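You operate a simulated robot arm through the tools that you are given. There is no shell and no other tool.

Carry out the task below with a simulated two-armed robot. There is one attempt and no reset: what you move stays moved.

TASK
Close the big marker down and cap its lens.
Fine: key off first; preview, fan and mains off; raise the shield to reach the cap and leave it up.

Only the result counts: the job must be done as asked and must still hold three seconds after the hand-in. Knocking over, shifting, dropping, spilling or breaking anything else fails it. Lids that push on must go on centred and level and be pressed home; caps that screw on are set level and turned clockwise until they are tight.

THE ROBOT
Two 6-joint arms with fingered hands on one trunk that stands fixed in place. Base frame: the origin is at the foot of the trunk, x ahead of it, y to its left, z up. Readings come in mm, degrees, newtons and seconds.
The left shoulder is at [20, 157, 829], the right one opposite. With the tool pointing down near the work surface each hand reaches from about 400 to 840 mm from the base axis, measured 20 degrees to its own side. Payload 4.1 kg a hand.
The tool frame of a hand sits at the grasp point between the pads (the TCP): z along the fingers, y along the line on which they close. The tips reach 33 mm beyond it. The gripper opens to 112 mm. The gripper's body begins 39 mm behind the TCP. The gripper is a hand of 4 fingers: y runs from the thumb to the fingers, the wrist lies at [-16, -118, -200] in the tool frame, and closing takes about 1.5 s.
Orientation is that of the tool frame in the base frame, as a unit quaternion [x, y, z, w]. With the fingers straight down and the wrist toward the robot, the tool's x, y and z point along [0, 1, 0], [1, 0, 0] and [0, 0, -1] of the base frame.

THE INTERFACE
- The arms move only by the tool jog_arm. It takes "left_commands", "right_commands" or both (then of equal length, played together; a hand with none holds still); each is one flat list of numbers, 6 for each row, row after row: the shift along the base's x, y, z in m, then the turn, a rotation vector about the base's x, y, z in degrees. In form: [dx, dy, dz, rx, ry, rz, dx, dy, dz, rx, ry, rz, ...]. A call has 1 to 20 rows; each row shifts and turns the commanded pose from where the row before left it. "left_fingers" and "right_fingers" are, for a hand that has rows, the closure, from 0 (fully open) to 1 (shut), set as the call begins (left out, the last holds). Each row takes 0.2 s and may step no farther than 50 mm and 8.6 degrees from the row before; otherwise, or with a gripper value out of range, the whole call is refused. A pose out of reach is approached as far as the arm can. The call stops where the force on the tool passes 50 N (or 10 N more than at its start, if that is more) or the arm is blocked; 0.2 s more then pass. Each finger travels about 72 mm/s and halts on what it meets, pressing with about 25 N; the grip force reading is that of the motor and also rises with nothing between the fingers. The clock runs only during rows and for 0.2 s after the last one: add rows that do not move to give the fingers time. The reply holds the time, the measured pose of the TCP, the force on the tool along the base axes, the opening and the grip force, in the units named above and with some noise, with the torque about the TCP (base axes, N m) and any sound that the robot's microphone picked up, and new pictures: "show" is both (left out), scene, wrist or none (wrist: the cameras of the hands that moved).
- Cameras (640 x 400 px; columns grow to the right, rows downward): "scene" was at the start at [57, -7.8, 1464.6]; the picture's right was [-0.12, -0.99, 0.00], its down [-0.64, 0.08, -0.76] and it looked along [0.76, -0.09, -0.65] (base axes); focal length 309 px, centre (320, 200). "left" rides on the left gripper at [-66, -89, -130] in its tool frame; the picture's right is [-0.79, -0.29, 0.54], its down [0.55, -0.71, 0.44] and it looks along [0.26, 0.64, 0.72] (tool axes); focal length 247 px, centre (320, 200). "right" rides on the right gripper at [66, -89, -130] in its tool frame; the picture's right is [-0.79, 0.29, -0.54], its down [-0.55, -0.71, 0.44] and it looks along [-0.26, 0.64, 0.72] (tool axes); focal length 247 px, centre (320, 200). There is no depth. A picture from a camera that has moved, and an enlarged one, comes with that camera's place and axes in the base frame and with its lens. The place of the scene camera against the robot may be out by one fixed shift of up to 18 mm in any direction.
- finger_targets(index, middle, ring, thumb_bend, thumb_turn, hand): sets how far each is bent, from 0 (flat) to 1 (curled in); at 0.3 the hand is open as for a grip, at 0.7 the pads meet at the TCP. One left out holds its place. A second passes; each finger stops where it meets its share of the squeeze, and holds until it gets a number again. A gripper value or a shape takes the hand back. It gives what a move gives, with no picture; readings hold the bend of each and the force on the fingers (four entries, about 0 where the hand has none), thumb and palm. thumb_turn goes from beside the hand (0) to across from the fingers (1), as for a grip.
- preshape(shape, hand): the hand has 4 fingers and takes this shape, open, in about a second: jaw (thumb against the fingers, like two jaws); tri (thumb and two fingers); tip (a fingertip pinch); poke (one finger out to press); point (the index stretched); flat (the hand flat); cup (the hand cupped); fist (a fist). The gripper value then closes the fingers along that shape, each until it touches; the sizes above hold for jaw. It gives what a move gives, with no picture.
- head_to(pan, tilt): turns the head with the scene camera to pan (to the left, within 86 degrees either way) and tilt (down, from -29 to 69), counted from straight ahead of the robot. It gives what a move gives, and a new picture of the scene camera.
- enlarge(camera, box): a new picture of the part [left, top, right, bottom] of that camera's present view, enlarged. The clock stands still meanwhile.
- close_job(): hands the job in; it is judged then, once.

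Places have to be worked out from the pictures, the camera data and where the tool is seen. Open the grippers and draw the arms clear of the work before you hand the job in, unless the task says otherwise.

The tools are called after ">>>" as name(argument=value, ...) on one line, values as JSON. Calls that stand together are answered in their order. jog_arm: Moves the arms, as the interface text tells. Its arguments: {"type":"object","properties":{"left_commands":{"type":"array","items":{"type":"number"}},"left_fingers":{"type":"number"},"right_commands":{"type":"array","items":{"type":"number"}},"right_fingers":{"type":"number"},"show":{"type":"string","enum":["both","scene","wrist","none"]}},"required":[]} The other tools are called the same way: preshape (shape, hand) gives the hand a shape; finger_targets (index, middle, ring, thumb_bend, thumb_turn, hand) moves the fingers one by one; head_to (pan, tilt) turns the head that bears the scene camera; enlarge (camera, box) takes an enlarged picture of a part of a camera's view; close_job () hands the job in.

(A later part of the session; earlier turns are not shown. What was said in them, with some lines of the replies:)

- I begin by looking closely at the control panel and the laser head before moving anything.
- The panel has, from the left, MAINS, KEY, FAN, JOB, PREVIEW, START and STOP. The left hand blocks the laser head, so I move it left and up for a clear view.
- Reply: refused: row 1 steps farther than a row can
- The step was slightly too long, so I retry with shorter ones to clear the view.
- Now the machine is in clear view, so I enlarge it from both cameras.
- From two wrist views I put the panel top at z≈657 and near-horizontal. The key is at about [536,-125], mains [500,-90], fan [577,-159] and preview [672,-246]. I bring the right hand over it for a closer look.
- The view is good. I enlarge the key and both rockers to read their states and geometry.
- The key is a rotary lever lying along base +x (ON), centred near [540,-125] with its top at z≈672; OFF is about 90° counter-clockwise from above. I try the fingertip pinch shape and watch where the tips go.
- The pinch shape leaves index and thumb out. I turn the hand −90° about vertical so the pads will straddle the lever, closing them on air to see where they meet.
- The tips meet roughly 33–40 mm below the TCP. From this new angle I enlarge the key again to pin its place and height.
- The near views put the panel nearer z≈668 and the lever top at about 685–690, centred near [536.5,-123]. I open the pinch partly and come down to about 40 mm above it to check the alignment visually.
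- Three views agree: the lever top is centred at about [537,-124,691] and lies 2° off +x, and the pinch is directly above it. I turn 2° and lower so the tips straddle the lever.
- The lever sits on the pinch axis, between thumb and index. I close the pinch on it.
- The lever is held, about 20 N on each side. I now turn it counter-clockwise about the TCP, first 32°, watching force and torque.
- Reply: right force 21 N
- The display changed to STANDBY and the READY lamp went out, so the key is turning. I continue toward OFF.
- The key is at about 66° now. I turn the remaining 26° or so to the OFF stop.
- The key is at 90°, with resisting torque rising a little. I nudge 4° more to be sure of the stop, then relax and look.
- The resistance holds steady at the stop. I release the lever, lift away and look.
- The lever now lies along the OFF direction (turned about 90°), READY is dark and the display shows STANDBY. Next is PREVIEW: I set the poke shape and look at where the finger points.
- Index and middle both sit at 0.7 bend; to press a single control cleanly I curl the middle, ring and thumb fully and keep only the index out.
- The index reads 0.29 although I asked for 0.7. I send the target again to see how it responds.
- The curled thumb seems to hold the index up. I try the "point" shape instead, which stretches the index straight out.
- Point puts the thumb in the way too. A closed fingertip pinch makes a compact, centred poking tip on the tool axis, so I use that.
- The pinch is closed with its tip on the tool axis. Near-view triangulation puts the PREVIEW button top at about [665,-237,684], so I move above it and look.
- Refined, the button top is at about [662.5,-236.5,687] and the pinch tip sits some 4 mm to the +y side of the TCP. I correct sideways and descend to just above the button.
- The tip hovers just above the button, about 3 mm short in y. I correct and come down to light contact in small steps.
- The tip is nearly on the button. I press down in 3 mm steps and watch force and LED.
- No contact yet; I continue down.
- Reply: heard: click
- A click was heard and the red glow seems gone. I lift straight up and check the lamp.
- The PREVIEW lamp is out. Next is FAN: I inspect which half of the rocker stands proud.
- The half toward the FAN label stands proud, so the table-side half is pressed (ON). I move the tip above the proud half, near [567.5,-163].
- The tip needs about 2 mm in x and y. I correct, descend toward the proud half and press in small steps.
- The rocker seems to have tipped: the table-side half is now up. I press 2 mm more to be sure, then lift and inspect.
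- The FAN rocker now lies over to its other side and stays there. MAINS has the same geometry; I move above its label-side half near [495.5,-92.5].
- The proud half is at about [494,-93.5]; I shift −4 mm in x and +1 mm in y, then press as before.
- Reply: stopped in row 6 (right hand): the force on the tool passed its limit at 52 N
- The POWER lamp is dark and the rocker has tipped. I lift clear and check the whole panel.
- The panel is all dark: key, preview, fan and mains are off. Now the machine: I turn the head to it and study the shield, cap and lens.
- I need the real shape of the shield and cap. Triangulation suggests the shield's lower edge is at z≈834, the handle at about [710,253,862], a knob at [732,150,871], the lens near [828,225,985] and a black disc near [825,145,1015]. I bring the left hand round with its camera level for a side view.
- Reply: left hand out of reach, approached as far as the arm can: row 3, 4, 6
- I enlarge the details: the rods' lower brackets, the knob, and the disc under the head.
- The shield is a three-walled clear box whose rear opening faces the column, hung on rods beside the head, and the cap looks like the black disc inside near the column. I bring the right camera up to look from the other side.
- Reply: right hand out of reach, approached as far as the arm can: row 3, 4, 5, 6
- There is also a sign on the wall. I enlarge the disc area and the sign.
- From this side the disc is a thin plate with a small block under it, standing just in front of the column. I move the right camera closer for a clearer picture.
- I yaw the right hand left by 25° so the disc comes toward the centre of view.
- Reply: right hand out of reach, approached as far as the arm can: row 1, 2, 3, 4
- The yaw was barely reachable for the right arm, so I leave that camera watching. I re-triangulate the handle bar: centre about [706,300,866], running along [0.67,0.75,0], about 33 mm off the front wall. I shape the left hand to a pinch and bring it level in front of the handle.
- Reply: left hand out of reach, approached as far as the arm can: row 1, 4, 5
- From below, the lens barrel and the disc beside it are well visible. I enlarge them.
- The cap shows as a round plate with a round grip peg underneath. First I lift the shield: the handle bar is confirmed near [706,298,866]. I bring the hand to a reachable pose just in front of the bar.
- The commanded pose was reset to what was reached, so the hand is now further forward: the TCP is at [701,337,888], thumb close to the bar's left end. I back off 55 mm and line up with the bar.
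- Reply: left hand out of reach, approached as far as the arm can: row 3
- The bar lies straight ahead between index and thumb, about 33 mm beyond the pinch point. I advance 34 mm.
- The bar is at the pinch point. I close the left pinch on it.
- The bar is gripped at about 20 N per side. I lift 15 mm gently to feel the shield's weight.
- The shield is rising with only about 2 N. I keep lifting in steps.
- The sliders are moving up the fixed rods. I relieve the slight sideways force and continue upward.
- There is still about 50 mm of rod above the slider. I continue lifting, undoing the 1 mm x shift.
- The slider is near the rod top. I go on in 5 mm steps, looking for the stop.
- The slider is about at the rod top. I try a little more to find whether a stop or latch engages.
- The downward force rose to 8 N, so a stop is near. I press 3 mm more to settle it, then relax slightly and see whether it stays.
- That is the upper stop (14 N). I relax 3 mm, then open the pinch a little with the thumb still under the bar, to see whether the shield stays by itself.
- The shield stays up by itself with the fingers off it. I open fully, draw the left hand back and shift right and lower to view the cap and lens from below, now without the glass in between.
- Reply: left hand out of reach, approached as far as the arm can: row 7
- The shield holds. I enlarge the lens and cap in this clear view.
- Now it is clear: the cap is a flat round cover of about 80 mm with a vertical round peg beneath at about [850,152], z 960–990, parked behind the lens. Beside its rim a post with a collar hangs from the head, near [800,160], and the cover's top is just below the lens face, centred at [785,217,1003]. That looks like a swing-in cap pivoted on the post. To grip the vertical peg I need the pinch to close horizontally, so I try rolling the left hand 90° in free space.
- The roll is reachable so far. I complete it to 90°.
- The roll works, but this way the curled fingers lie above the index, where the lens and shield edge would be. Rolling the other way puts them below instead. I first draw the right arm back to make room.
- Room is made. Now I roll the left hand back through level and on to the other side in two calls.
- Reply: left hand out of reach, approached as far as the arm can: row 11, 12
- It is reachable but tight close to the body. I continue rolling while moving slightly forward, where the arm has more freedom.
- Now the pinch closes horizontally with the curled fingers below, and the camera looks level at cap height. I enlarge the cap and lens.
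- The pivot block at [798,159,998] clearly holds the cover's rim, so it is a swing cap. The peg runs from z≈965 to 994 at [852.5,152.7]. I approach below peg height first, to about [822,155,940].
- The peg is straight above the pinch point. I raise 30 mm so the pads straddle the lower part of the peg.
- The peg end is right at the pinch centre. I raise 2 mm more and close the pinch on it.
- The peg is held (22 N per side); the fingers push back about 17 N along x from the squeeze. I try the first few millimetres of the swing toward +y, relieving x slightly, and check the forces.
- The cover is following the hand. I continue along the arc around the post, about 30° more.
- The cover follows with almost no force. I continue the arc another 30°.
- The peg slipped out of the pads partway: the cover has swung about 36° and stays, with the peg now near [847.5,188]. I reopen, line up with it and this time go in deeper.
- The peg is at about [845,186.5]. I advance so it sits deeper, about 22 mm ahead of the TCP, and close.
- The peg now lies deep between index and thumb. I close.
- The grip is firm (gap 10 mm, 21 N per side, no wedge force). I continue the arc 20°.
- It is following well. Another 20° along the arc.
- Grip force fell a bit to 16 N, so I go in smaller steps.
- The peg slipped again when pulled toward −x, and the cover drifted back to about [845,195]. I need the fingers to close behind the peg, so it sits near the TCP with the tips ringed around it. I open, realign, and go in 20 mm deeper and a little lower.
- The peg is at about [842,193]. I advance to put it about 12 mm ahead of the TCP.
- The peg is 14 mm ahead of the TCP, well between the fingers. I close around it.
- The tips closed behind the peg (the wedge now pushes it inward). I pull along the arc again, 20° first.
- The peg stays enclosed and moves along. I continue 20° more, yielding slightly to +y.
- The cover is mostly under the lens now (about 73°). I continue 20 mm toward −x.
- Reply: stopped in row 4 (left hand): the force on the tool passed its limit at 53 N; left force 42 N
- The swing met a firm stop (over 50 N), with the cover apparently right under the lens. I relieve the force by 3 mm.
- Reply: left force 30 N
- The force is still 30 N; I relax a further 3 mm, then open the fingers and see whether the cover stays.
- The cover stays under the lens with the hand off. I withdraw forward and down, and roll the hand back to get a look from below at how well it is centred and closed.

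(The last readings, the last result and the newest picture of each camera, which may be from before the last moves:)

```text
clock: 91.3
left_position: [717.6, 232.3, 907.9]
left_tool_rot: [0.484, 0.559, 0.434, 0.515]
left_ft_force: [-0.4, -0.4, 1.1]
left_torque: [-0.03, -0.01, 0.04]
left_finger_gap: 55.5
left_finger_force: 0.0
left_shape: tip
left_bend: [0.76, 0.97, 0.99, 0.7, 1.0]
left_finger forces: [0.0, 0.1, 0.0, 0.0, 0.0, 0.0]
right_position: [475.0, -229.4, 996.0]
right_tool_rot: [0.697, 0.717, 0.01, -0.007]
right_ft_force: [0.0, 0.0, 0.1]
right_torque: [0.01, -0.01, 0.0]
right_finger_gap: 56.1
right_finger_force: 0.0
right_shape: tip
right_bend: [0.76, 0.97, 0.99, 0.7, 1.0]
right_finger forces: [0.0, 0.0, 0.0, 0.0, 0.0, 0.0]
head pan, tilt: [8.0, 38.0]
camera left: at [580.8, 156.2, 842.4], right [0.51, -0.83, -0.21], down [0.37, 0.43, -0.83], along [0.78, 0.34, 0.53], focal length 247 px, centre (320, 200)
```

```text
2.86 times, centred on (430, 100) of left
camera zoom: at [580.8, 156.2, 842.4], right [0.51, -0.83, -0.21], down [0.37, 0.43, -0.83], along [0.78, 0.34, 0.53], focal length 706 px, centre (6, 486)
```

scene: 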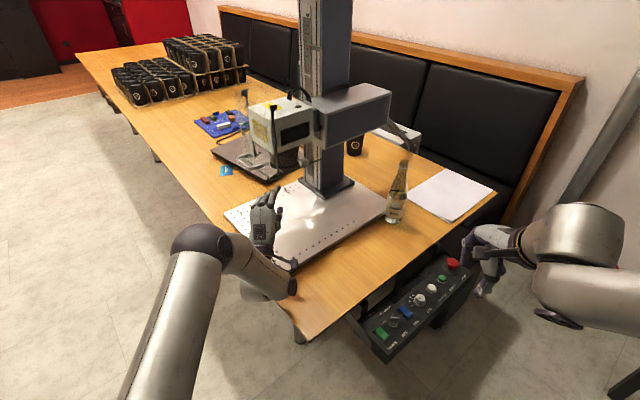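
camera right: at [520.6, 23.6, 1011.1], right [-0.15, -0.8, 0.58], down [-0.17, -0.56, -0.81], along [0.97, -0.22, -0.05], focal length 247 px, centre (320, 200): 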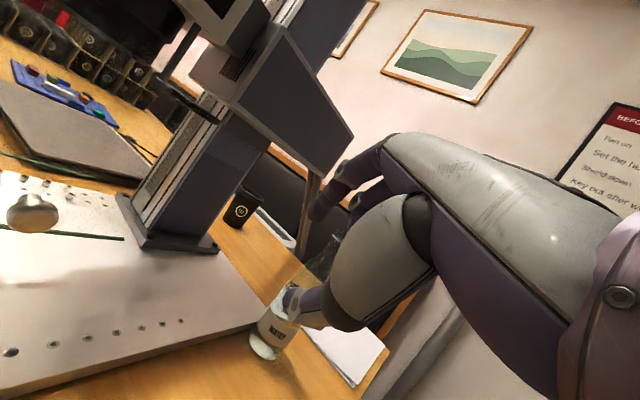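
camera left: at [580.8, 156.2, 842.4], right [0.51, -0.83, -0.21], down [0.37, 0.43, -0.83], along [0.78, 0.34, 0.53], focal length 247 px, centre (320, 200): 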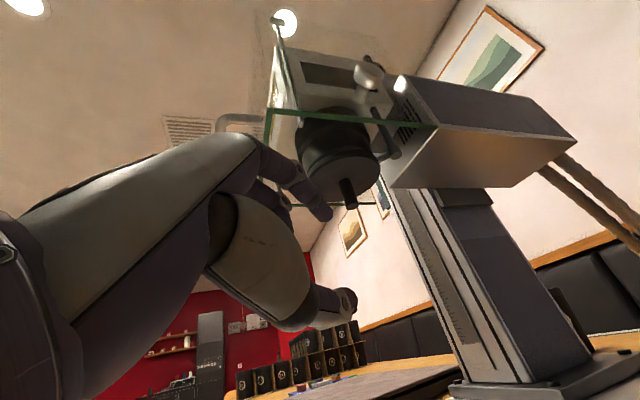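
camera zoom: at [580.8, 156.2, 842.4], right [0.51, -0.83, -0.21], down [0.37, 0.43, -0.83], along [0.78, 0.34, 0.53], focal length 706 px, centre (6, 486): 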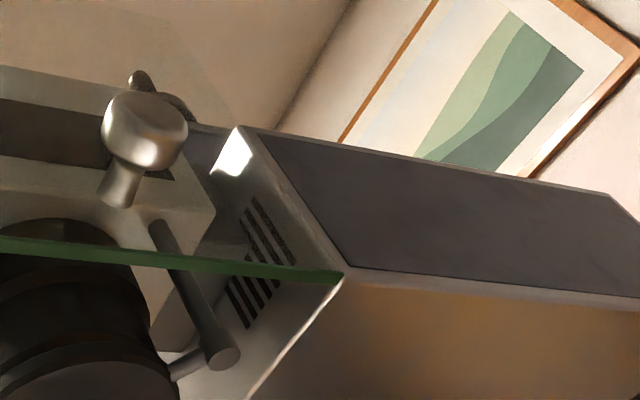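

I enlarge the lens and cover area from below.

>>> enlarge(camera="left", box=[280, 100, 420, 220])

>>> enlarge(camera="left", box=[300, 115, 400, 190])

>>> enlarge(camera="scene", box=[260, 120, 340, 200])

```text
3.33 times, centred on (350, 160) of left
camera zoom: at [580.8, 156.2, 842.4], right [0.51, -0.83, -0.21], down [0.37, 0.43, -0.83], along [0.78, 0.34, 0.53], focal length 823 px, centre (220, 333)
```

zoom: 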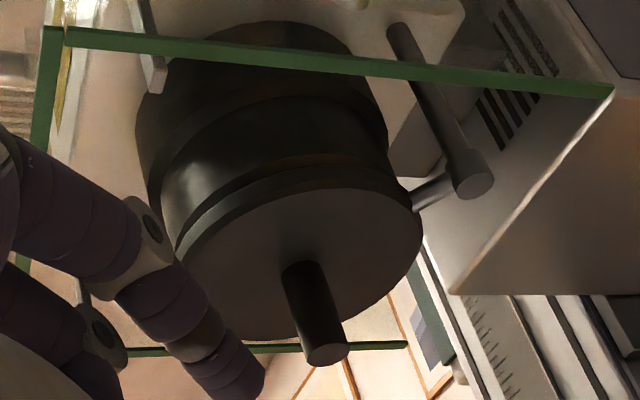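

```text
5.33 times, centred on (350, 152) of left
camera zoom: at [580.8, 156.2, 842.4], right [0.51, -0.83, -0.21], down [0.37, 0.43, -0.83], along [0.78, 0.34, 0.53], focal length 1317 px, centre (160, 453)
```

zoom: 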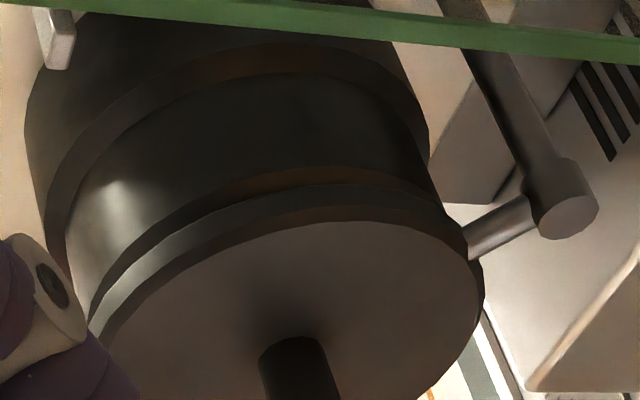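

```text
5.00 times, centred on (300, 160) of scene
camera zoom: at [58.3, 14.5, 1468.0], right [0.14, -0.99, 0.0], down [-0.61, -0.09, -0.79], along [0.78, 0.11, -0.62], focal length 1547 px, centre (420, 400)
```

zoom: 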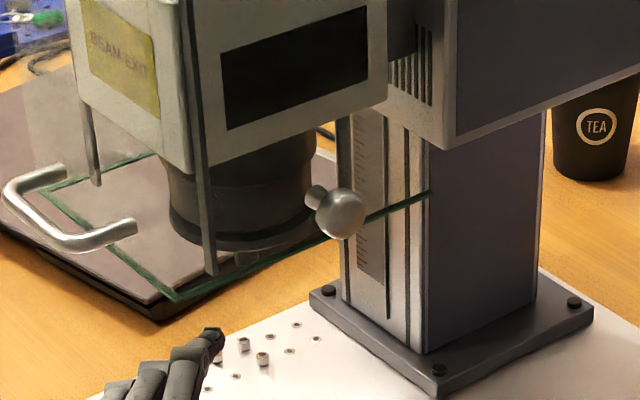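

The cover is carried on an arm from the post and sits under the lens, but both views so far look nearly along its direction of swing. I take a view from the robot's right side with the left camera to check the centring across.

>>> jog_arm(left_commands=[0.004, -0.017, 0, -8.2, 0, 0, 0.004, -0.017, 0, -8.2, 0, 0, 0.004, -0.017, 0, -8.2, 0, 0, 0.004, -0.017, 0, -8.2, 0, 0, 0.004, -0.017, 0, -8.2, 0, 0, 0.004, -0.017, 0, -8.2, 0, 0, 0.004, -0.017, 0, -8.2, 0, 0, 0.004, -0.017, 0, -8.2, 0, 0, 0.004, -0.017, 0, -8.2, 0, 0, 0.004, -0.017, 0, -8.2, 0, 0], show="both")

>>> enlarge(camera="left", box=[300, 50, 460, 200])

```text
clock: 93.5
left_position: [757.2, 62.6, 906.2]
left_tool_rot: [0.025, 0.706, -0.041, 0.706]
left_ft_force: [-0.8, 1.1, 0.4]
left_torque: [-0.03, 0.0, 0.01]
left_finger_gap: 55.3
left_finger_force: 0.1
left_shape: tip
left_bend: [0.76, 0.97, 0.99, 0.7, 1.0]
left_finger forces: [0.1, 0.1, 0.0, 0.0, 0.0, 0.0]
right_position: [474.4, -228.2, 996.3]
right_tool_rot: [0.697, 0.717, 0.01, -0.007]
right_ft_force: [-0.1, -0.7, -0.2]
right_torque: [0.0, 0.0, 0.04]
right_finger_gap: 56.1
right_finger_force: 0.0
right_shape: tip
right_bend: [0.76, 0.97, 0.99, 0.7, 1.0]
right_finger forces: [0.0, 0.0, 0.0, 0.1, 0.0, 0.1]
head pan, tilt: [8.0, 38.0]
camera left: at [619.4, -12.3, 974.1], right [0.51, -0.32, 0.8], down [0.37, -0.76, -0.54], along [0.78, 0.57, -0.27], focal length 247 px, centre (320, 200)
```

scene: 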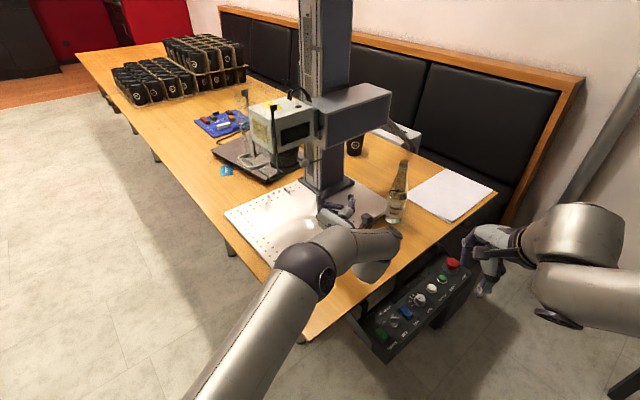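
left: 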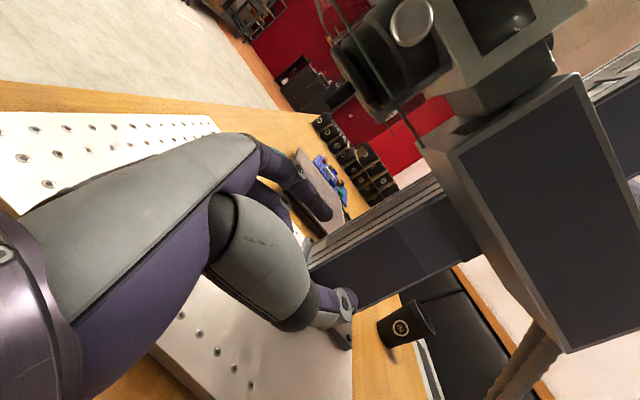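

```text
2.67 times, centred on (380, 125) of left
camera zoom: at [619.4, -12.3, 974.1], right [0.51, -0.32, 0.8], down [0.37, -0.76, -0.54], along [0.78, 0.57, -0.27], focal length 659 px, centre (160, 400)
```

zoom: 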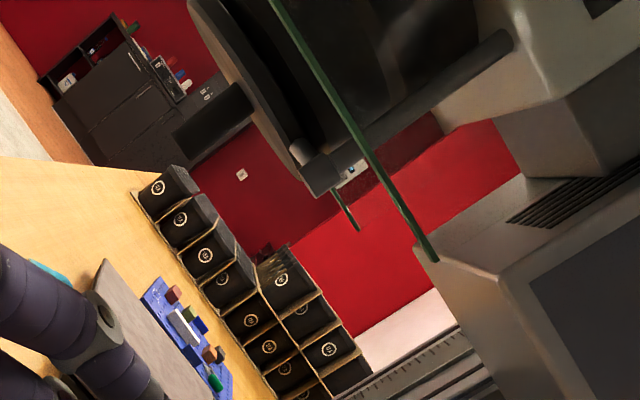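

I enlarge the lens and cover in this side view.

>>> enlarge(camera="left", box=[310, 0, 470, 130])

>>> enlarge(camera="left", box=[310, 20, 410, 120])

```text
3.08 times, centred on (390, 65) of left
camera zoom: at [619.4, -12.3, 974.1], right [0.51, -0.32, 0.8], down [0.37, -0.76, -0.54], along [0.78, 0.57, -0.27], focal length 760 px, centre (105, 615)
```

zoom: 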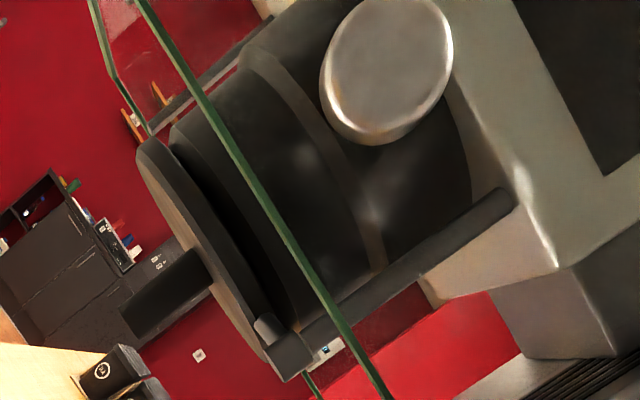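

```text
4.00 times, centred on (360, 70) of left
camera zoom: at [619.4, -12.3, 974.1], right [0.51, -0.32, 0.8], down [0.37, -0.76, -0.54], along [0.78, 0.57, -0.27], focal length 988 px, centre (160, 720)
```

zoom: 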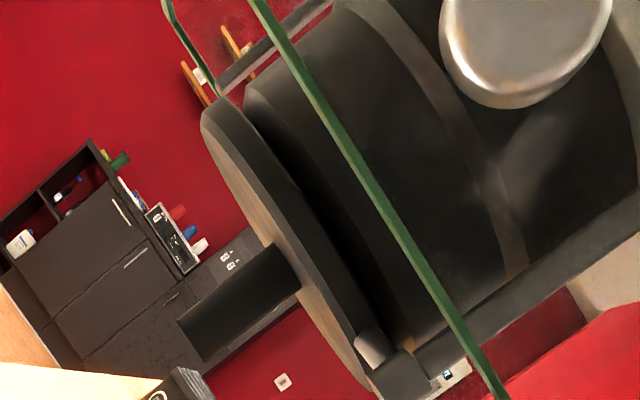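

From this side the cover and lens barrel share the same centre line: I triangulate the lens axis at [792,214] and the cover at [792–795,214–215]. The cap is centred and against its stop. I check the rest of the scene, including the sign on the wall and the panel.

>>> head_to(pan=-25, tilt=25)

>>> enlarge(camera="scene", box=[0, 180, 240, 330])

```text
clock: 94.4
left_position: [757.7, 62.4, 907.0]
left_tool_rot: [0.027, 0.705, -0.04, 0.707]
left_ft_force: [-0.2, 0.2, -0.2]
left_torque: [-0.01, 0.01, 0.0]
left_finger_gap: 55.3
left_finger_force: 0.1
left_shape: tip
left_bend: [0.76, 0.97, 0.99, 0.7, 1.0]
left_finger forces: [0.0, 0.0, 0.0, 0.0, 0.0, 0.0]
right_position: [473.6, -229.3, 995.5]
right_tool_rot: [0.697, 0.717, 0.01, -0.007]
right_ft_force: [0.8, 0.2, 0.6]
right_torque: [0.01, -0.03, -0.03]
right_finger_gap: 56.0
right_finger_force: 0.0
right_shape: tip
right_bend: [0.76, 0.97, 0.99, 0.7, 1.0]
right_finger forces: [0.1, 0.0, 0.0, 0.0, 0.0, 0.1]
head pan, tilt: [-25.0, 25.0]
```

scene: 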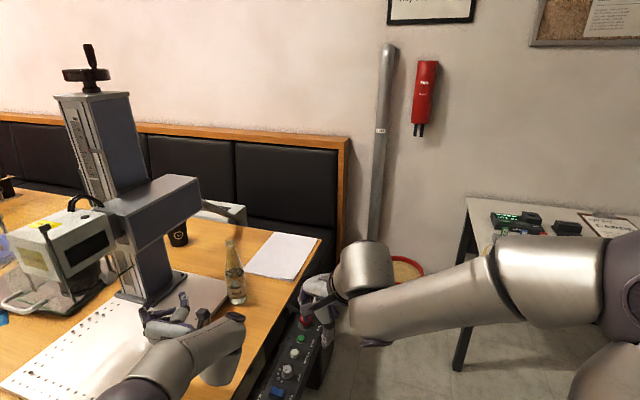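

```text
2.67 times, centred on (120, 255) of scene
camera zoom: at [56.3, -36.3, 1488.3], right [-0.42, -0.91, 0.0], down [-0.38, 0.18, -0.91], along [0.82, -0.38, -0.42], focal length 825 px, centre (853, 53)
```

zoom: 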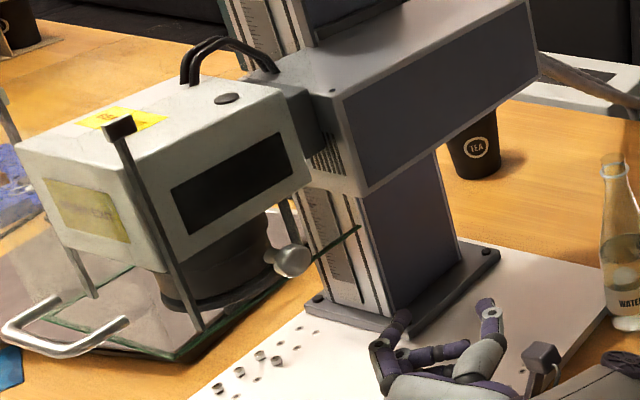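

I look at the side table, notices and panel for anything relevant.

>>> enlarge(camera="scene", box=[470, 190, 640, 250])

>>> enlarge(camera="scene", box=[240, 300, 360, 400])

>>> head_to(pan=-30, tilt=5)

```text
3.76 times, centred on (555, 220) of scene
camera zoom: at [56.3, -36.3, 1488.3], right [-0.42, -0.91, 0.0], down [-0.38, 0.18, -0.91], along [0.82, -0.38, -0.42], focal length 1165 px, centre (-565, 125)
```

zoom: 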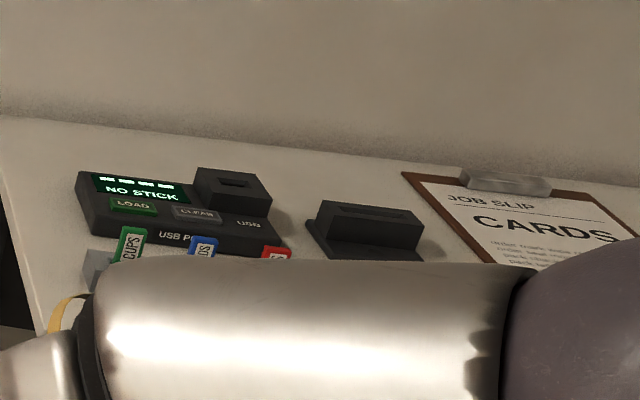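

```text
4.00 times, centred on (300, 350) of scene
camera zoom: at [56.3, -36.3, 1488.3], right [-0.42, -0.91, 0.0], down [-0.38, 0.18, -0.91], along [0.82, -0.38, -0.42], focal length 1238 px, centre (400, -400)
```

zoom: 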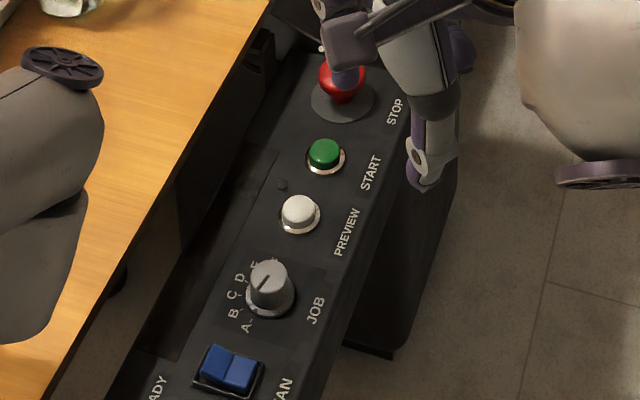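

```text
clock: 95.3
left_position: [757.3, 62.9, 906.9]
left_tool_rot: [0.026, 0.706, -0.04, 0.706]
left_ft_force: [0.3, 0.7, -0.7]
left_torque: [-0.02, 0.0, 0.02]
left_finger_gap: 55.5
left_finger_force: 0.1
left_shape: tip
left_bend: [0.76, 0.97, 0.99, 0.7, 1.0]
left_finger forces: [0.0, 0.0, 0.1, 0.1, 0.0, 0.0]
right_position: [473.7, -229.2, 995.8]
right_tool_rot: [0.697, 0.717, 0.01, -0.007]
right_ft_force: [0.3, 0.2, 0.0]
right_torque: [0.02, -0.02, 0.03]
right_finger_gap: 56.0
right_finger_force: 0.1
right_shape: tip
right_bend: [0.76, 0.97, 0.99, 0.7, 1.0]
right_finger forces: [0.0, 0.1, 0.0, 0.1, 0.0, 0.0]
head pan, tilt: [-30.0, 5.0]
```

scene: 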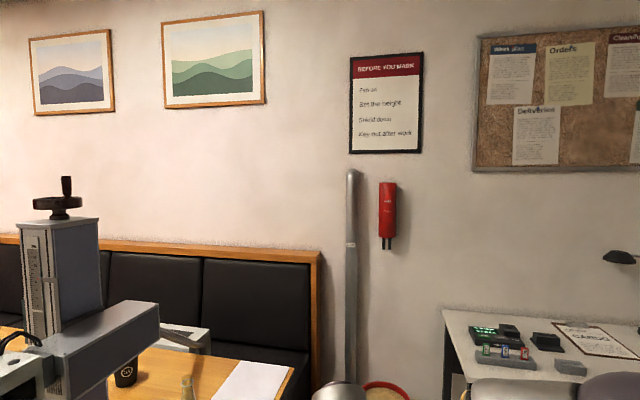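

I read the sign in full.

>>> enlarge(camera="scene", box=[340, 45, 435, 160])

>>> enlarge(camera="scene", box=[470, 25, 640, 170])

```text
3.48 times, centred on (388, 102) of scene
camera zoom: at [52.4, -43.3, 1520.7], right [-0.5, -0.87, 0.0], down [-0.08, 0.04, -1.0], along [0.86, -0.5, -0.09], focal length 1076 px, centre (85, 539)
```

zoom: 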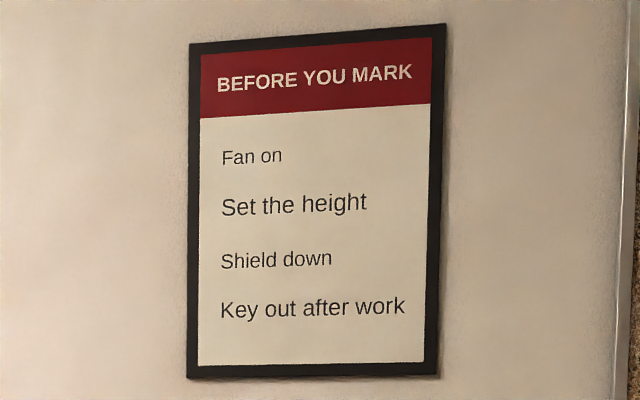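

```text
2.76 times, centred on (555, 98) of scene
camera zoom: at [52.4, -43.3, 1520.7], right [-0.5, -0.87, 0.0], down [-0.08, 0.04, -1.0], along [0.86, -0.5, -0.09], focal length 854 px, centre (-328, 483)
```

zoom: 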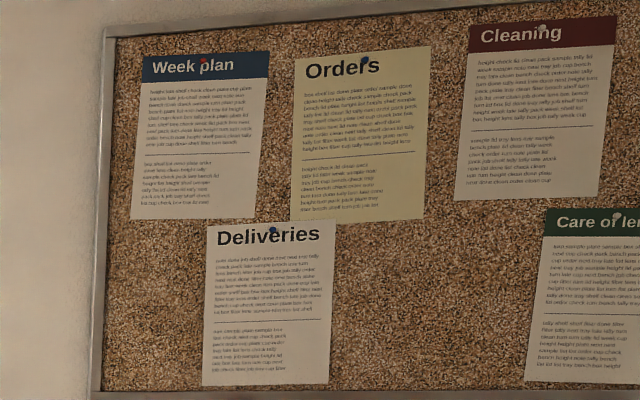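

The sign only lists general rules; I keep to the task as given. I take one more close look at the gap between cover and lens.

>>> enlarge(camera="left", box=[325, 35, 385, 110])

>>> enlarge(camera="left", box=[385, 70, 425, 120])

```text
5.33 times, centred on (355, 72) of left
camera zoom: at [619.3, -12.3, 974.1], right [0.51, -0.32, 0.8], down [0.37, -0.76, -0.54], along [0.78, 0.57, -0.27], focal length 1317 px, centre (133, 880)
```

zoom: 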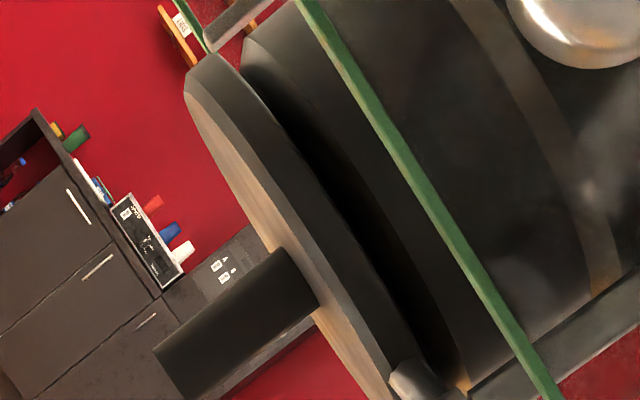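

```text
8.00 times, centred on (405, 95) of left
camera zoom: at [619.3, -12.3, 974.1], right [0.51, -0.32, 0.8], down [0.37, -0.76, -0.54], along [0.78, 0.57, -0.27], focal length 1976 px, centre (-360, 1040)
```

zoom: 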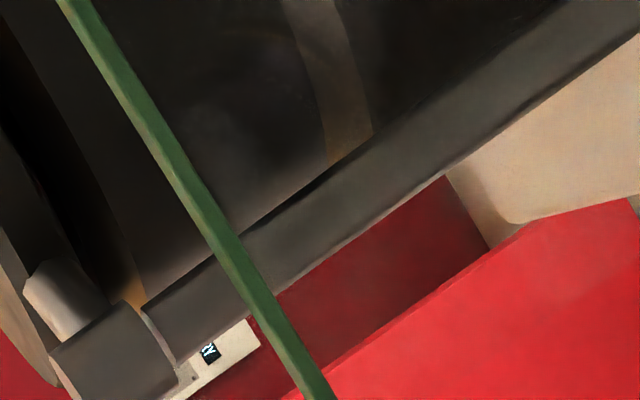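

A gap of a few millimetres remains between cover and lens, as expected for a swing cover. To be sure it is not also meant to be pressed up, I push the peg upward very gently from below with closed fingers and watch whether anything moves.

>>> head_to(pan=8, tilt=38)

>>> jog_arm(left_commands=[0.0045, 0.0385, 0, 0, 0, 0, 0.0045, 0.0385, 0, 0, 0, 0, 0.0045, 0.0385, 0, 0, 0, 0, 0.0045, 0.0385, 0, 0, 0, 0, 0, 0, 0.012, 0, 0, 0, 0, 0, 0.012, 0, 0, 0, 0, 0, 0, 0, 0, 0], left_fingers=1.0, show="both")

>>> enlarge(camera="left", box=[260, 110, 420, 300])

```text
clock: 96.3
left_position: [757.4, 62.7, 906.5]
left_tool_rot: [0.027, 0.706, -0.04, 0.707]
left_ft_force: [0.2, -1.0, 0.1]
left_torque: [-0.01, -0.01, -0.05]
left_finger_gap: 55.5
left_finger_force: 0.0
left_shape: tip
left_bend: [0.76, 0.97, 0.99, 0.7, 1.0]
left_finger forces: [0.1, 0.1, 0.1, 0.0, 0.1, 0.0]
right_position: [474.2, -230.8, 995.8]
right_tool_rot: [0.697, 0.717, 0.011, -0.007]
right_ft_force: [-0.8, 0.4, 1.0]
right_torque: [0.01, -0.01, -0.01]
right_finger_gap: 55.7
right_finger_force: 0.0
right_shape: tip
right_bend: [0.76, 0.97, 0.99, 0.7, 1.0]
right_finger forces: [0.0, 0.0, 0.0, 0.0, 0.0, 0.0]
head pan, tilt: [8.0, 38.0]
```

scene: 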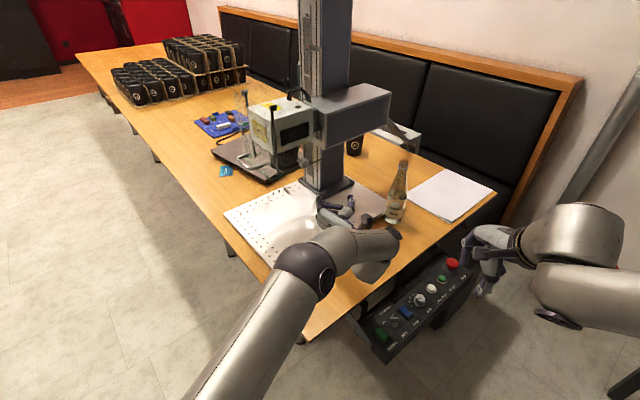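

```text
clock: 97.9
left_position: [776.2, 215.2, 930.4]
left_tool_rot: [0.026, 0.706, -0.04, 0.706]
left_ft_force: [0.5, -0.1, 0.8]
left_torque: [-0.03, 0.02, -0.04]
left_finger_gap: 0.0
left_finger_force: 24.9
left_shape: tip
left_bend: [0.7, 1.0, 1.0, 0.51, 1.0]
left_finger forces: [0.0, 0.0, 0.0, 0.0, 0.1, 0.0]
right_position: [474.0, -229.8, 995.3]
right_tool_rot: [0.697, 0.717, 0.01, -0.008]
right_ft_force: [-0.5, -0.4, 0.8]
right_torque: [0.01, 0.01, -0.03]
right_finger_gap: 55.7
right_finger_force: 0.1
right_shape: tip
right_bend: [0.76, 0.97, 0.99, 0.7, 1.0]
right_finger forces: [0.0, 0.0, 0.1, 0.0, 0.0, 0.0]
head pan, tilt: [8.0, 38.0]
camera left: at [639.0, 140.4, 998.2], right [0.51, -0.32, 0.8], down [0.37, -0.76, -0.54], along [0.78, 0.57, -0.27], focal length 247 px, centre (320, 200)
```

scene: 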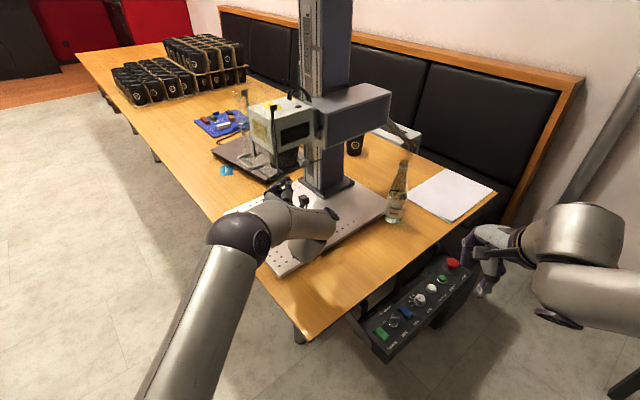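
left: 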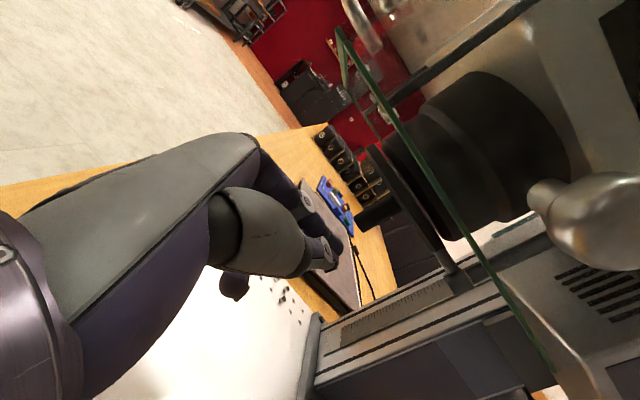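

```text
2.11 times, centred on (340, 205) of left
camera zoom: at [639.0, 140.4, 998.2], right [0.51, -0.32, 0.8], down [0.37, -0.76, -0.54], along [0.78, 0.57, -0.27], focal length 520 px, centre (278, 190)
```

zoom: 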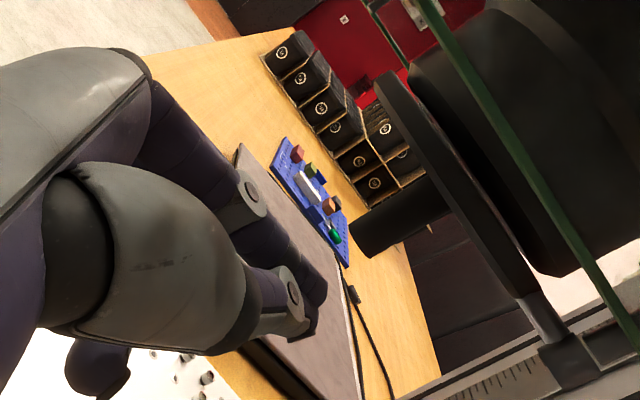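

The closed fingers are right below the peg. I rise toward it in small steps until light contact.

>>> jog_arm(left_commands=[0, 0, 0.006, 0, 0, 0, 0, 0, 0.006, 0, 0, 0, 0, 0, 0.003, 0, 0, 0], show="none")

>>> enlarge(camera="left", box=[260, 110, 420, 300])

```text
clock: 98.7
left_position: [775.6, 216.3, 942.8]
left_tool_rot: [0.026, 0.707, -0.041, 0.706]
left_ft_force: [-0.2, -0.2, -3.2]
left_torque: [0.0, 0.1, -0.02]
left_finger_gap: 0.0
left_finger_force: 24.9
left_shape: tip
left_bend: [0.7, 1.0, 1.0, 0.51, 1.0]
left_finger forces: [0.2, 0.0, 0.0, 0.0, 0.0, 0.1]
right_position: [473.8, -229.5, 995.3]
right_tool_rot: [0.697, 0.717, 0.01, -0.007]
right_ft_force: [0.6, 0.3, -0.4]
right_torque: [-0.01, 0.0, 0.01]
right_finger_gap: 55.8
right_finger_force: 0.0
right_shape: tip
right_bend: [0.76, 0.97, 0.99, 0.7, 1.0]
right_finger forces: [0.1, 0.1, 0.0, 0.0, 0.1, 0.0]
head pan, tilt: [8.0, 38.0]
```

```text
2.11 times, centred on (340, 205) of left
camera zoom: at [638.9, 141.7, 1011.7], right [0.51, -0.32, 0.8], down [0.37, -0.76, -0.54], along [0.78, 0.57, -0.27], focal length 520 px, centre (278, 190)
```

zoom: 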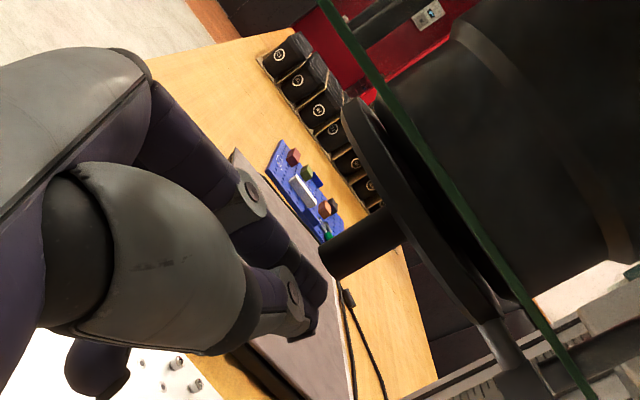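

Light contact (3 N). I push 2 mm more in steps of 1 mm and watch whether the peg yields.

>>> jog_arm(left_commands=[0, 0, 0.001, 0, 0, 0, 0, 0, 0.001, 0, 0, 0], show="none")

```text
clock: 99.3
left_position: [776.8, 216.4, 945.5]
left_tool_rot: [0.026, 0.708, -0.042, 0.705]
left_ft_force: [0.2, 0.6, -12.0]
left_torque: [-0.04, 0.26, 0.01]
left_finger_gap: 0.0
left_finger_force: 24.7
left_shape: tip
left_bend: [0.7, 1.0, 1.0, 0.51, 1.0]
left_finger forces: [0.0, 0.1, 0.1, 0.0, 0.0, 0.0]
right_position: [475.4, -229.9, 995.5]
right_tool_rot: [0.697, 0.717, 0.011, -0.007]
right_ft_force: [0.1, -0.5, 0.2]
right_torque: [0.01, 0.01, 0.0]
right_finger_gap: 55.7
right_finger_force: 0.0
right_shape: tip
right_bend: [0.76, 0.97, 0.99, 0.7, 1.0]
right_finger forces: [0.0, 0.0, 0.0, 0.0, 0.0, 0.0]
head pan, tilt: [8.0, 38.0]
```

Force climbs straight to 12 N with no movement, so the cover has no upward travel and is fully closed by the swing. I lower away, open the hand and begin withdrawing.

>>> jog_arm(left_commands=[0, 0, -0.01, 0, 0, 0, 0, 0, -0.02, 0, 0, 0, -0.02, 0, -0.01, 0, 0, 0, -0.03, 0, 0, 0, 0, 0, -0.02, 0.005, 0, 8.2, 0, 0, 0, 0.005, 0, 8.2, 0, 0, 0, 0.005, 0, 8.2, 0, 0, 0, 0.005, 0, 8.2, 0, 0, 0, 0.005, 0, 8.2, 0, 0, 0, 0.005, 0, 8.2, 0, 0, 0, 0.005, 0, 8.2, 0, 0, 0, 0.005, 0, 8.2, 0, 0, 0, 0.005, 0, 8.2, 0, 0, 0, 0.005, 0, 8.2, 0, 0], left_fingers=0.3, show="both")

>>> enlarge(camera="left", box=[280, 50, 440, 200])

```text
clock: 102.3
left_position: [706.3, 267.3, 909.1]
left_tool_rot: [0.484, 0.558, 0.434, 0.515]
left_ft_force: [0.0, 0.1, -0.2]
left_torque: [0.01, -0.01, 0.02]
left_finger_gap: 78.5
left_finger_force: 0.1
left_shape: tip
left_bend: [0.27, 0.97, 0.99, 0.59, 0.99]
left_finger forces: [0.1, 0.1, 0.0, 0.0, 0.1, 0.1]
right_position: [474.7, -230.9, 996.1]
right_tool_rot: [0.697, 0.717, 0.011, -0.008]
right_ft_force: [-0.4, -0.7, 0.5]
right_torque: [0.01, 0.01, 0.0]
right_finger_gap: 56.0
right_finger_force: 0.1
right_shape: tip
right_bend: [0.76, 0.97, 0.99, 0.7, 1.0]
right_finger forces: [0.0, 0.0, 0.0, 0.0, 0.0, 0.0]
head pan, tilt: [8.0, 38.0]
camera left: at [569.1, 191.0, 843.1], right [0.51, -0.83, -0.21], down [0.37, 0.43, -0.83], along [0.78, 0.34, 0.53], focal length 247 px, centre (320, 200)
```

scene: 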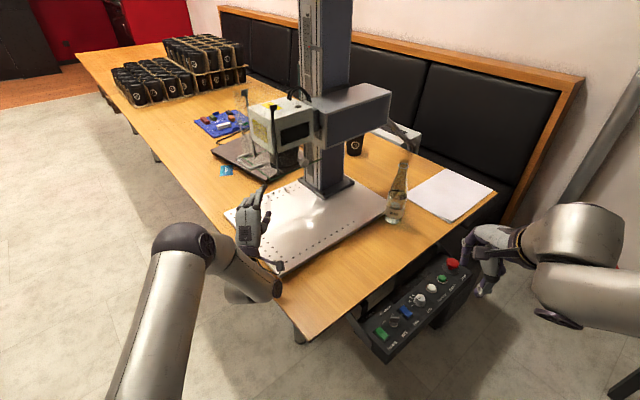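
left: 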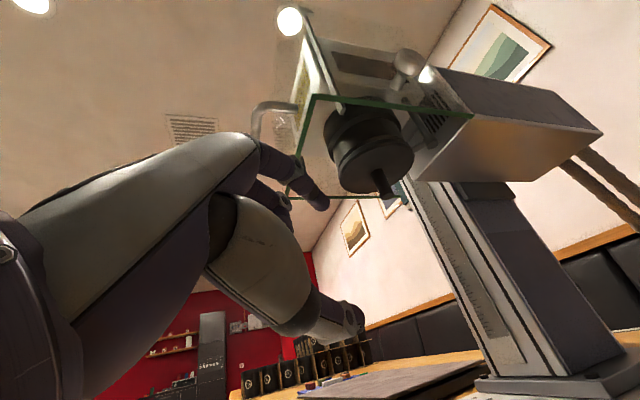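

```text
2.67 times, centred on (360, 125) of left
camera zoom: at [569.1, 191.0, 843.1], right [0.51, -0.83, -0.21], down [0.37, 0.43, -0.83], along [0.78, 0.34, 0.53], focal length 659 px, centre (213, 400)
```

zoom: 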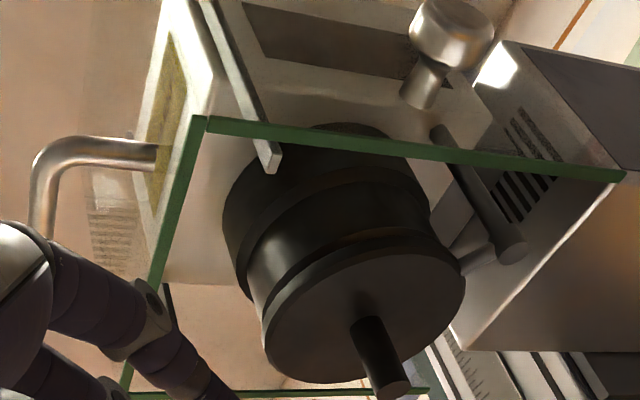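

The cap is centred under the lens and the shield is still up. I draw the left arm back and up, well clear of the machine.

>>> jog_arm(left_commands=[-0.025, 0.01, 0, 0, 0, 0, -0.025, 0.01, 0.005, 0, 0, 0, -0.02, 0.012, 0.02, 0, 8, 0, -0.02, 0.012, 0.02, 0, 8, 0, -0.025, 0.01, 0.025, 0, 8, 0, -0.025, 0.01, 0.03, 0, 8, 0, -0.025, 0.005, 0.03, 0, 8, 0, -0.025, 0.005, 0.03, 0, 7.5, 0], left_fingers=0.0, show="scene")

```text
clock: 104.1
left_position: [516.0, 341.6, 1069.9]
left_tool_rot: [0.616, 0.72, 0.202, 0.247]
left_ft_force: [0.5, -0.2, -0.7]
left_torque: [-0.03, -0.01, -0.01]
left_finger_gap: 111.7
left_finger_force: 0.1
left_shape: tip
left_bend: [0.3, 0.97, 0.99, 0.3, 0.98]
left_finger forces: [0.0, 0.0, 0.1, 0.0, 0.1, 0.0]
right_position: [473.8, -229.7, 995.8]
right_tool_rot: [0.697, 0.717, 0.011, -0.007]
right_ft_force: [0.7, -0.4, -0.1]
right_torque: [-0.01, 0.07, -0.04]
right_finger_gap: 55.9
right_finger_force: 0.0
right_shape: tip
right_bend: [0.76, 0.97, 0.99, 0.7, 1.0]
right_finger forces: [0.0, 0.0, 0.0, 0.1, 0.0, 0.0]
head pan, tilt: [8.0, 38.0]
```

scene: 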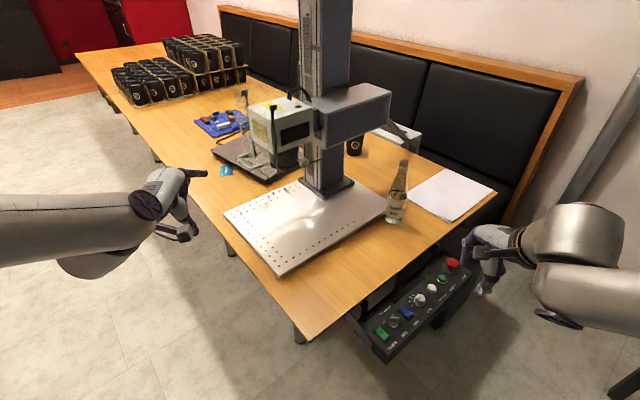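

Both arms go further back and up, with the hands open.

>>> jog_arm(left_commands=[-0.025, 0.003, 0.025, 0, 7, 0, -0.025, 0.003, 0.025, 0, 7, 0, -0.025, 0.003, 0.025, 0, 7, 0, -0.025, 0.003, 0.025, 0, 7, 0, -0.02, 0, 0.02, 0, 4, 0, 0, 0, 0, 0, 0, 0], right_commands=[-0.005, 0.003, 0.03, 0, 0, 0, -0.005, 0.003, 0.03, 0, 0, 0, -0.005, 0.003, 0.03, 0, 0, 0, -0.005, 0.003, 0.03, 0, 0, 0, -0.005, 0.003, 0.03, 0, 0, 0, 0, 0, 0, 0, 0, 0], left_fingers=0.0, right_fingers=0.0, show="both")

>>> enlarge(camera="scene", box=[220, 70, 400, 210])

>>> enlarge(camera="scene", box=[350, 240, 490, 370])

```text
clock: 105.5
left_position: [417.2, 318.2, 1128.1]
left_tool_rot: [0.64, 0.765, 0.049, 0.054]
left_ft_force: [0.2, 0.4, -0.2]
left_torque: [0.03, -0.01, 0.0]
left_finger_gap: 111.7
left_finger_force: 0.0
left_shape: tip
left_bend: [0.3, 0.97, 0.99, 0.3, 0.98]
left_finger forces: [0.0, 0.1, 0.0, 0.1, 0.0, 0.0]
left hand out of reach, approached as far as the arm can: row 1, 2, 3, 5
right_position: [451.5, -216.1, 1142.7]
right_tool_rot: [0.697, 0.717, 0.009, -0.007]
right_ft_force: [-0.4, 0.1, -0.5]
right_torque: [-0.02, 0.04, 0.02]
right_finger_gap: 111.8
right_finger_force: 0.0
right_shape: tip
right_bend: [0.3, 0.97, 0.99, 0.3, 0.98]
right_finger forces: [0.1, 0.1, 0.0, 0.1, 0.0, 0.0]
head pan, tilt: [8.0, 38.0]
camera right: at [361.1, -156.0, 1274.3], right [0.31, -0.8, 0.52], down [-0.69, -0.56, -0.45], along [0.65, -0.22, -0.72], focal length 247 px, centre (320, 200)
camera left: at [323.3, 237.7, 1244.7], right [-0.06, -0.83, -0.56], down [-0.73, 0.42, -0.54], along [0.68, 0.37, -0.63], focal length 247 px, centre (320, 200)
```

scene: 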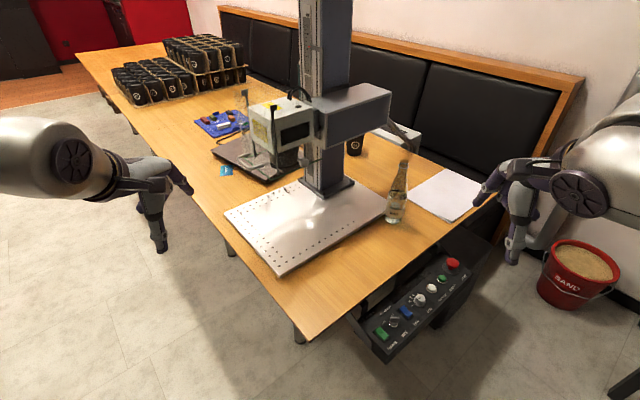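
right: 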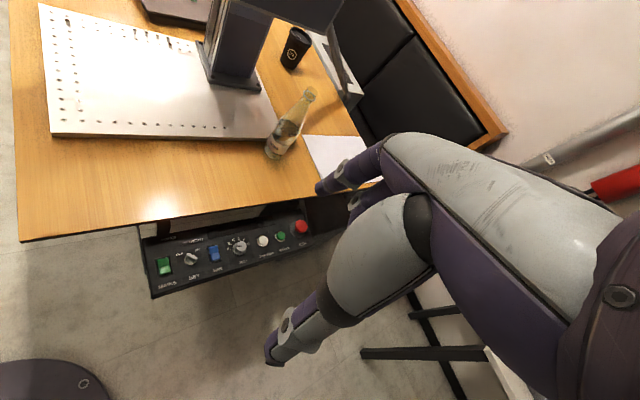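
left: 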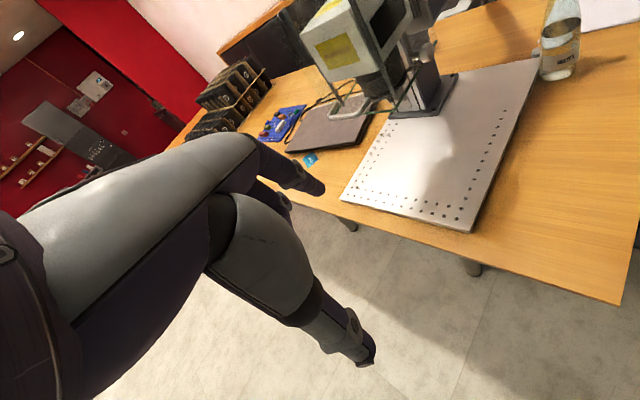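

```text
2.86 times, centred on (310, 140) of scene
camera zoom: at [58.4, 14.6, 1468.0], right [0.14, -0.99, 0.0], down [-0.61, -0.09, -0.79], along [0.78, 0.11, -0.62], focal length 884 px, centre (349, 371)
```

zoom: 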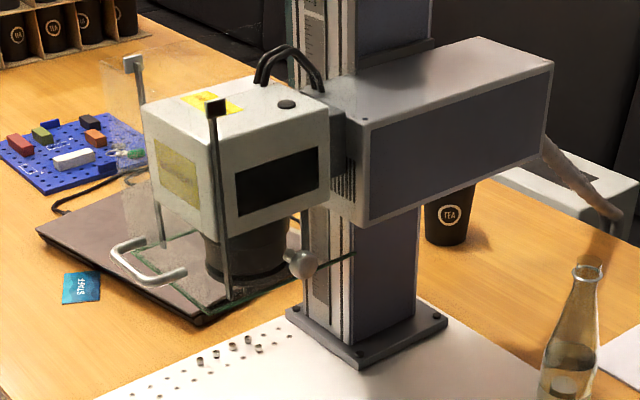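

```text
3.08 times, centred on (420, 305) of scene
camera zoom: at [58.4, 14.6, 1468.0], right [0.14, -0.99, 0.0], down [-0.61, -0.09, -0.79], along [0.78, 0.11, -0.62], focal length 952 px, centre (12, -123)
```

zoom: 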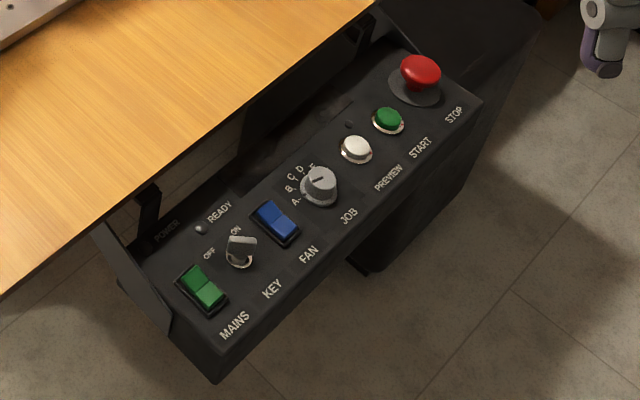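

Everything looks as it should. One last close check of key and rockers from the right camera, and the machine from the left one.

>>> enlarge(camera="right", box=[140, 220, 320, 300])

>>> enlarge(camera="left", box=[290, 0, 450, 130])

```text
3.56 times, centred on (230, 260) of right
camera zoom: at [361.1, -156.0, 1274.3], right [0.31, -0.8, 0.52], down [-0.69, -0.56, -0.45], along [0.65, -0.22, -0.72], focal length 878 px, centre (640, -13)
```

zoom: 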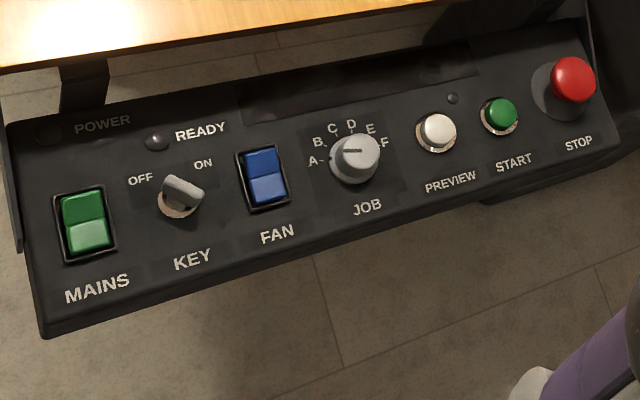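

```text
3.08 times, centred on (370, 65) of left
camera zoom: at [323.3, 237.7, 1244.7], right [-0.06, -0.83, -0.56], down [-0.73, 0.42, -0.54], along [0.68, 0.37, -0.63], focal length 760 px, centre (166, 615)
```

zoom: 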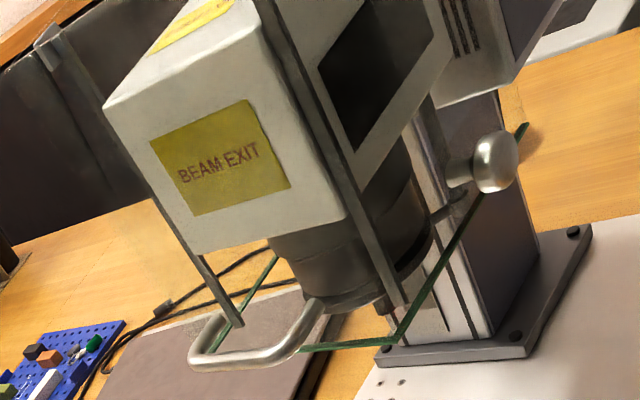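

Key, preview, fan and mains are off, all lamps are dark, the cap is swung centred under the lens, the shield is up and holding, and both arms are clear with open hands. I hand the job in.

>>> close_job()

```text
The job is handed in.
```

The big marker is shut down, its lens is capped, and I've handed the job in.

- **Key:** I turned it off first. The display went to STANDBY and the READY lamp went out.
- **Preview, fan and mains:** I pressed them in that order. The preview lamp went out, the fan rocker stayed over on its other side, and the POWER lamp went dark with the mains.
- **Shield:** I raised it to its upper stop, let go, and it stayed up. I left it there.
- **Cap:** It swings on an arm, so I swung it under the lens until it met a firm stop. The peg slipped out of the fingers twice before I got a better hold. From the side and from below it looks centred, to within a few millimetres. A gap of a few millimetres stays between cap and lens; pushing up gently showed no further travel.

A sign on the wall says "Key out after work". I left the key in the switch because you only asked for it to be off.

Both hands are open and drawn clear, and nothing else looked moved.
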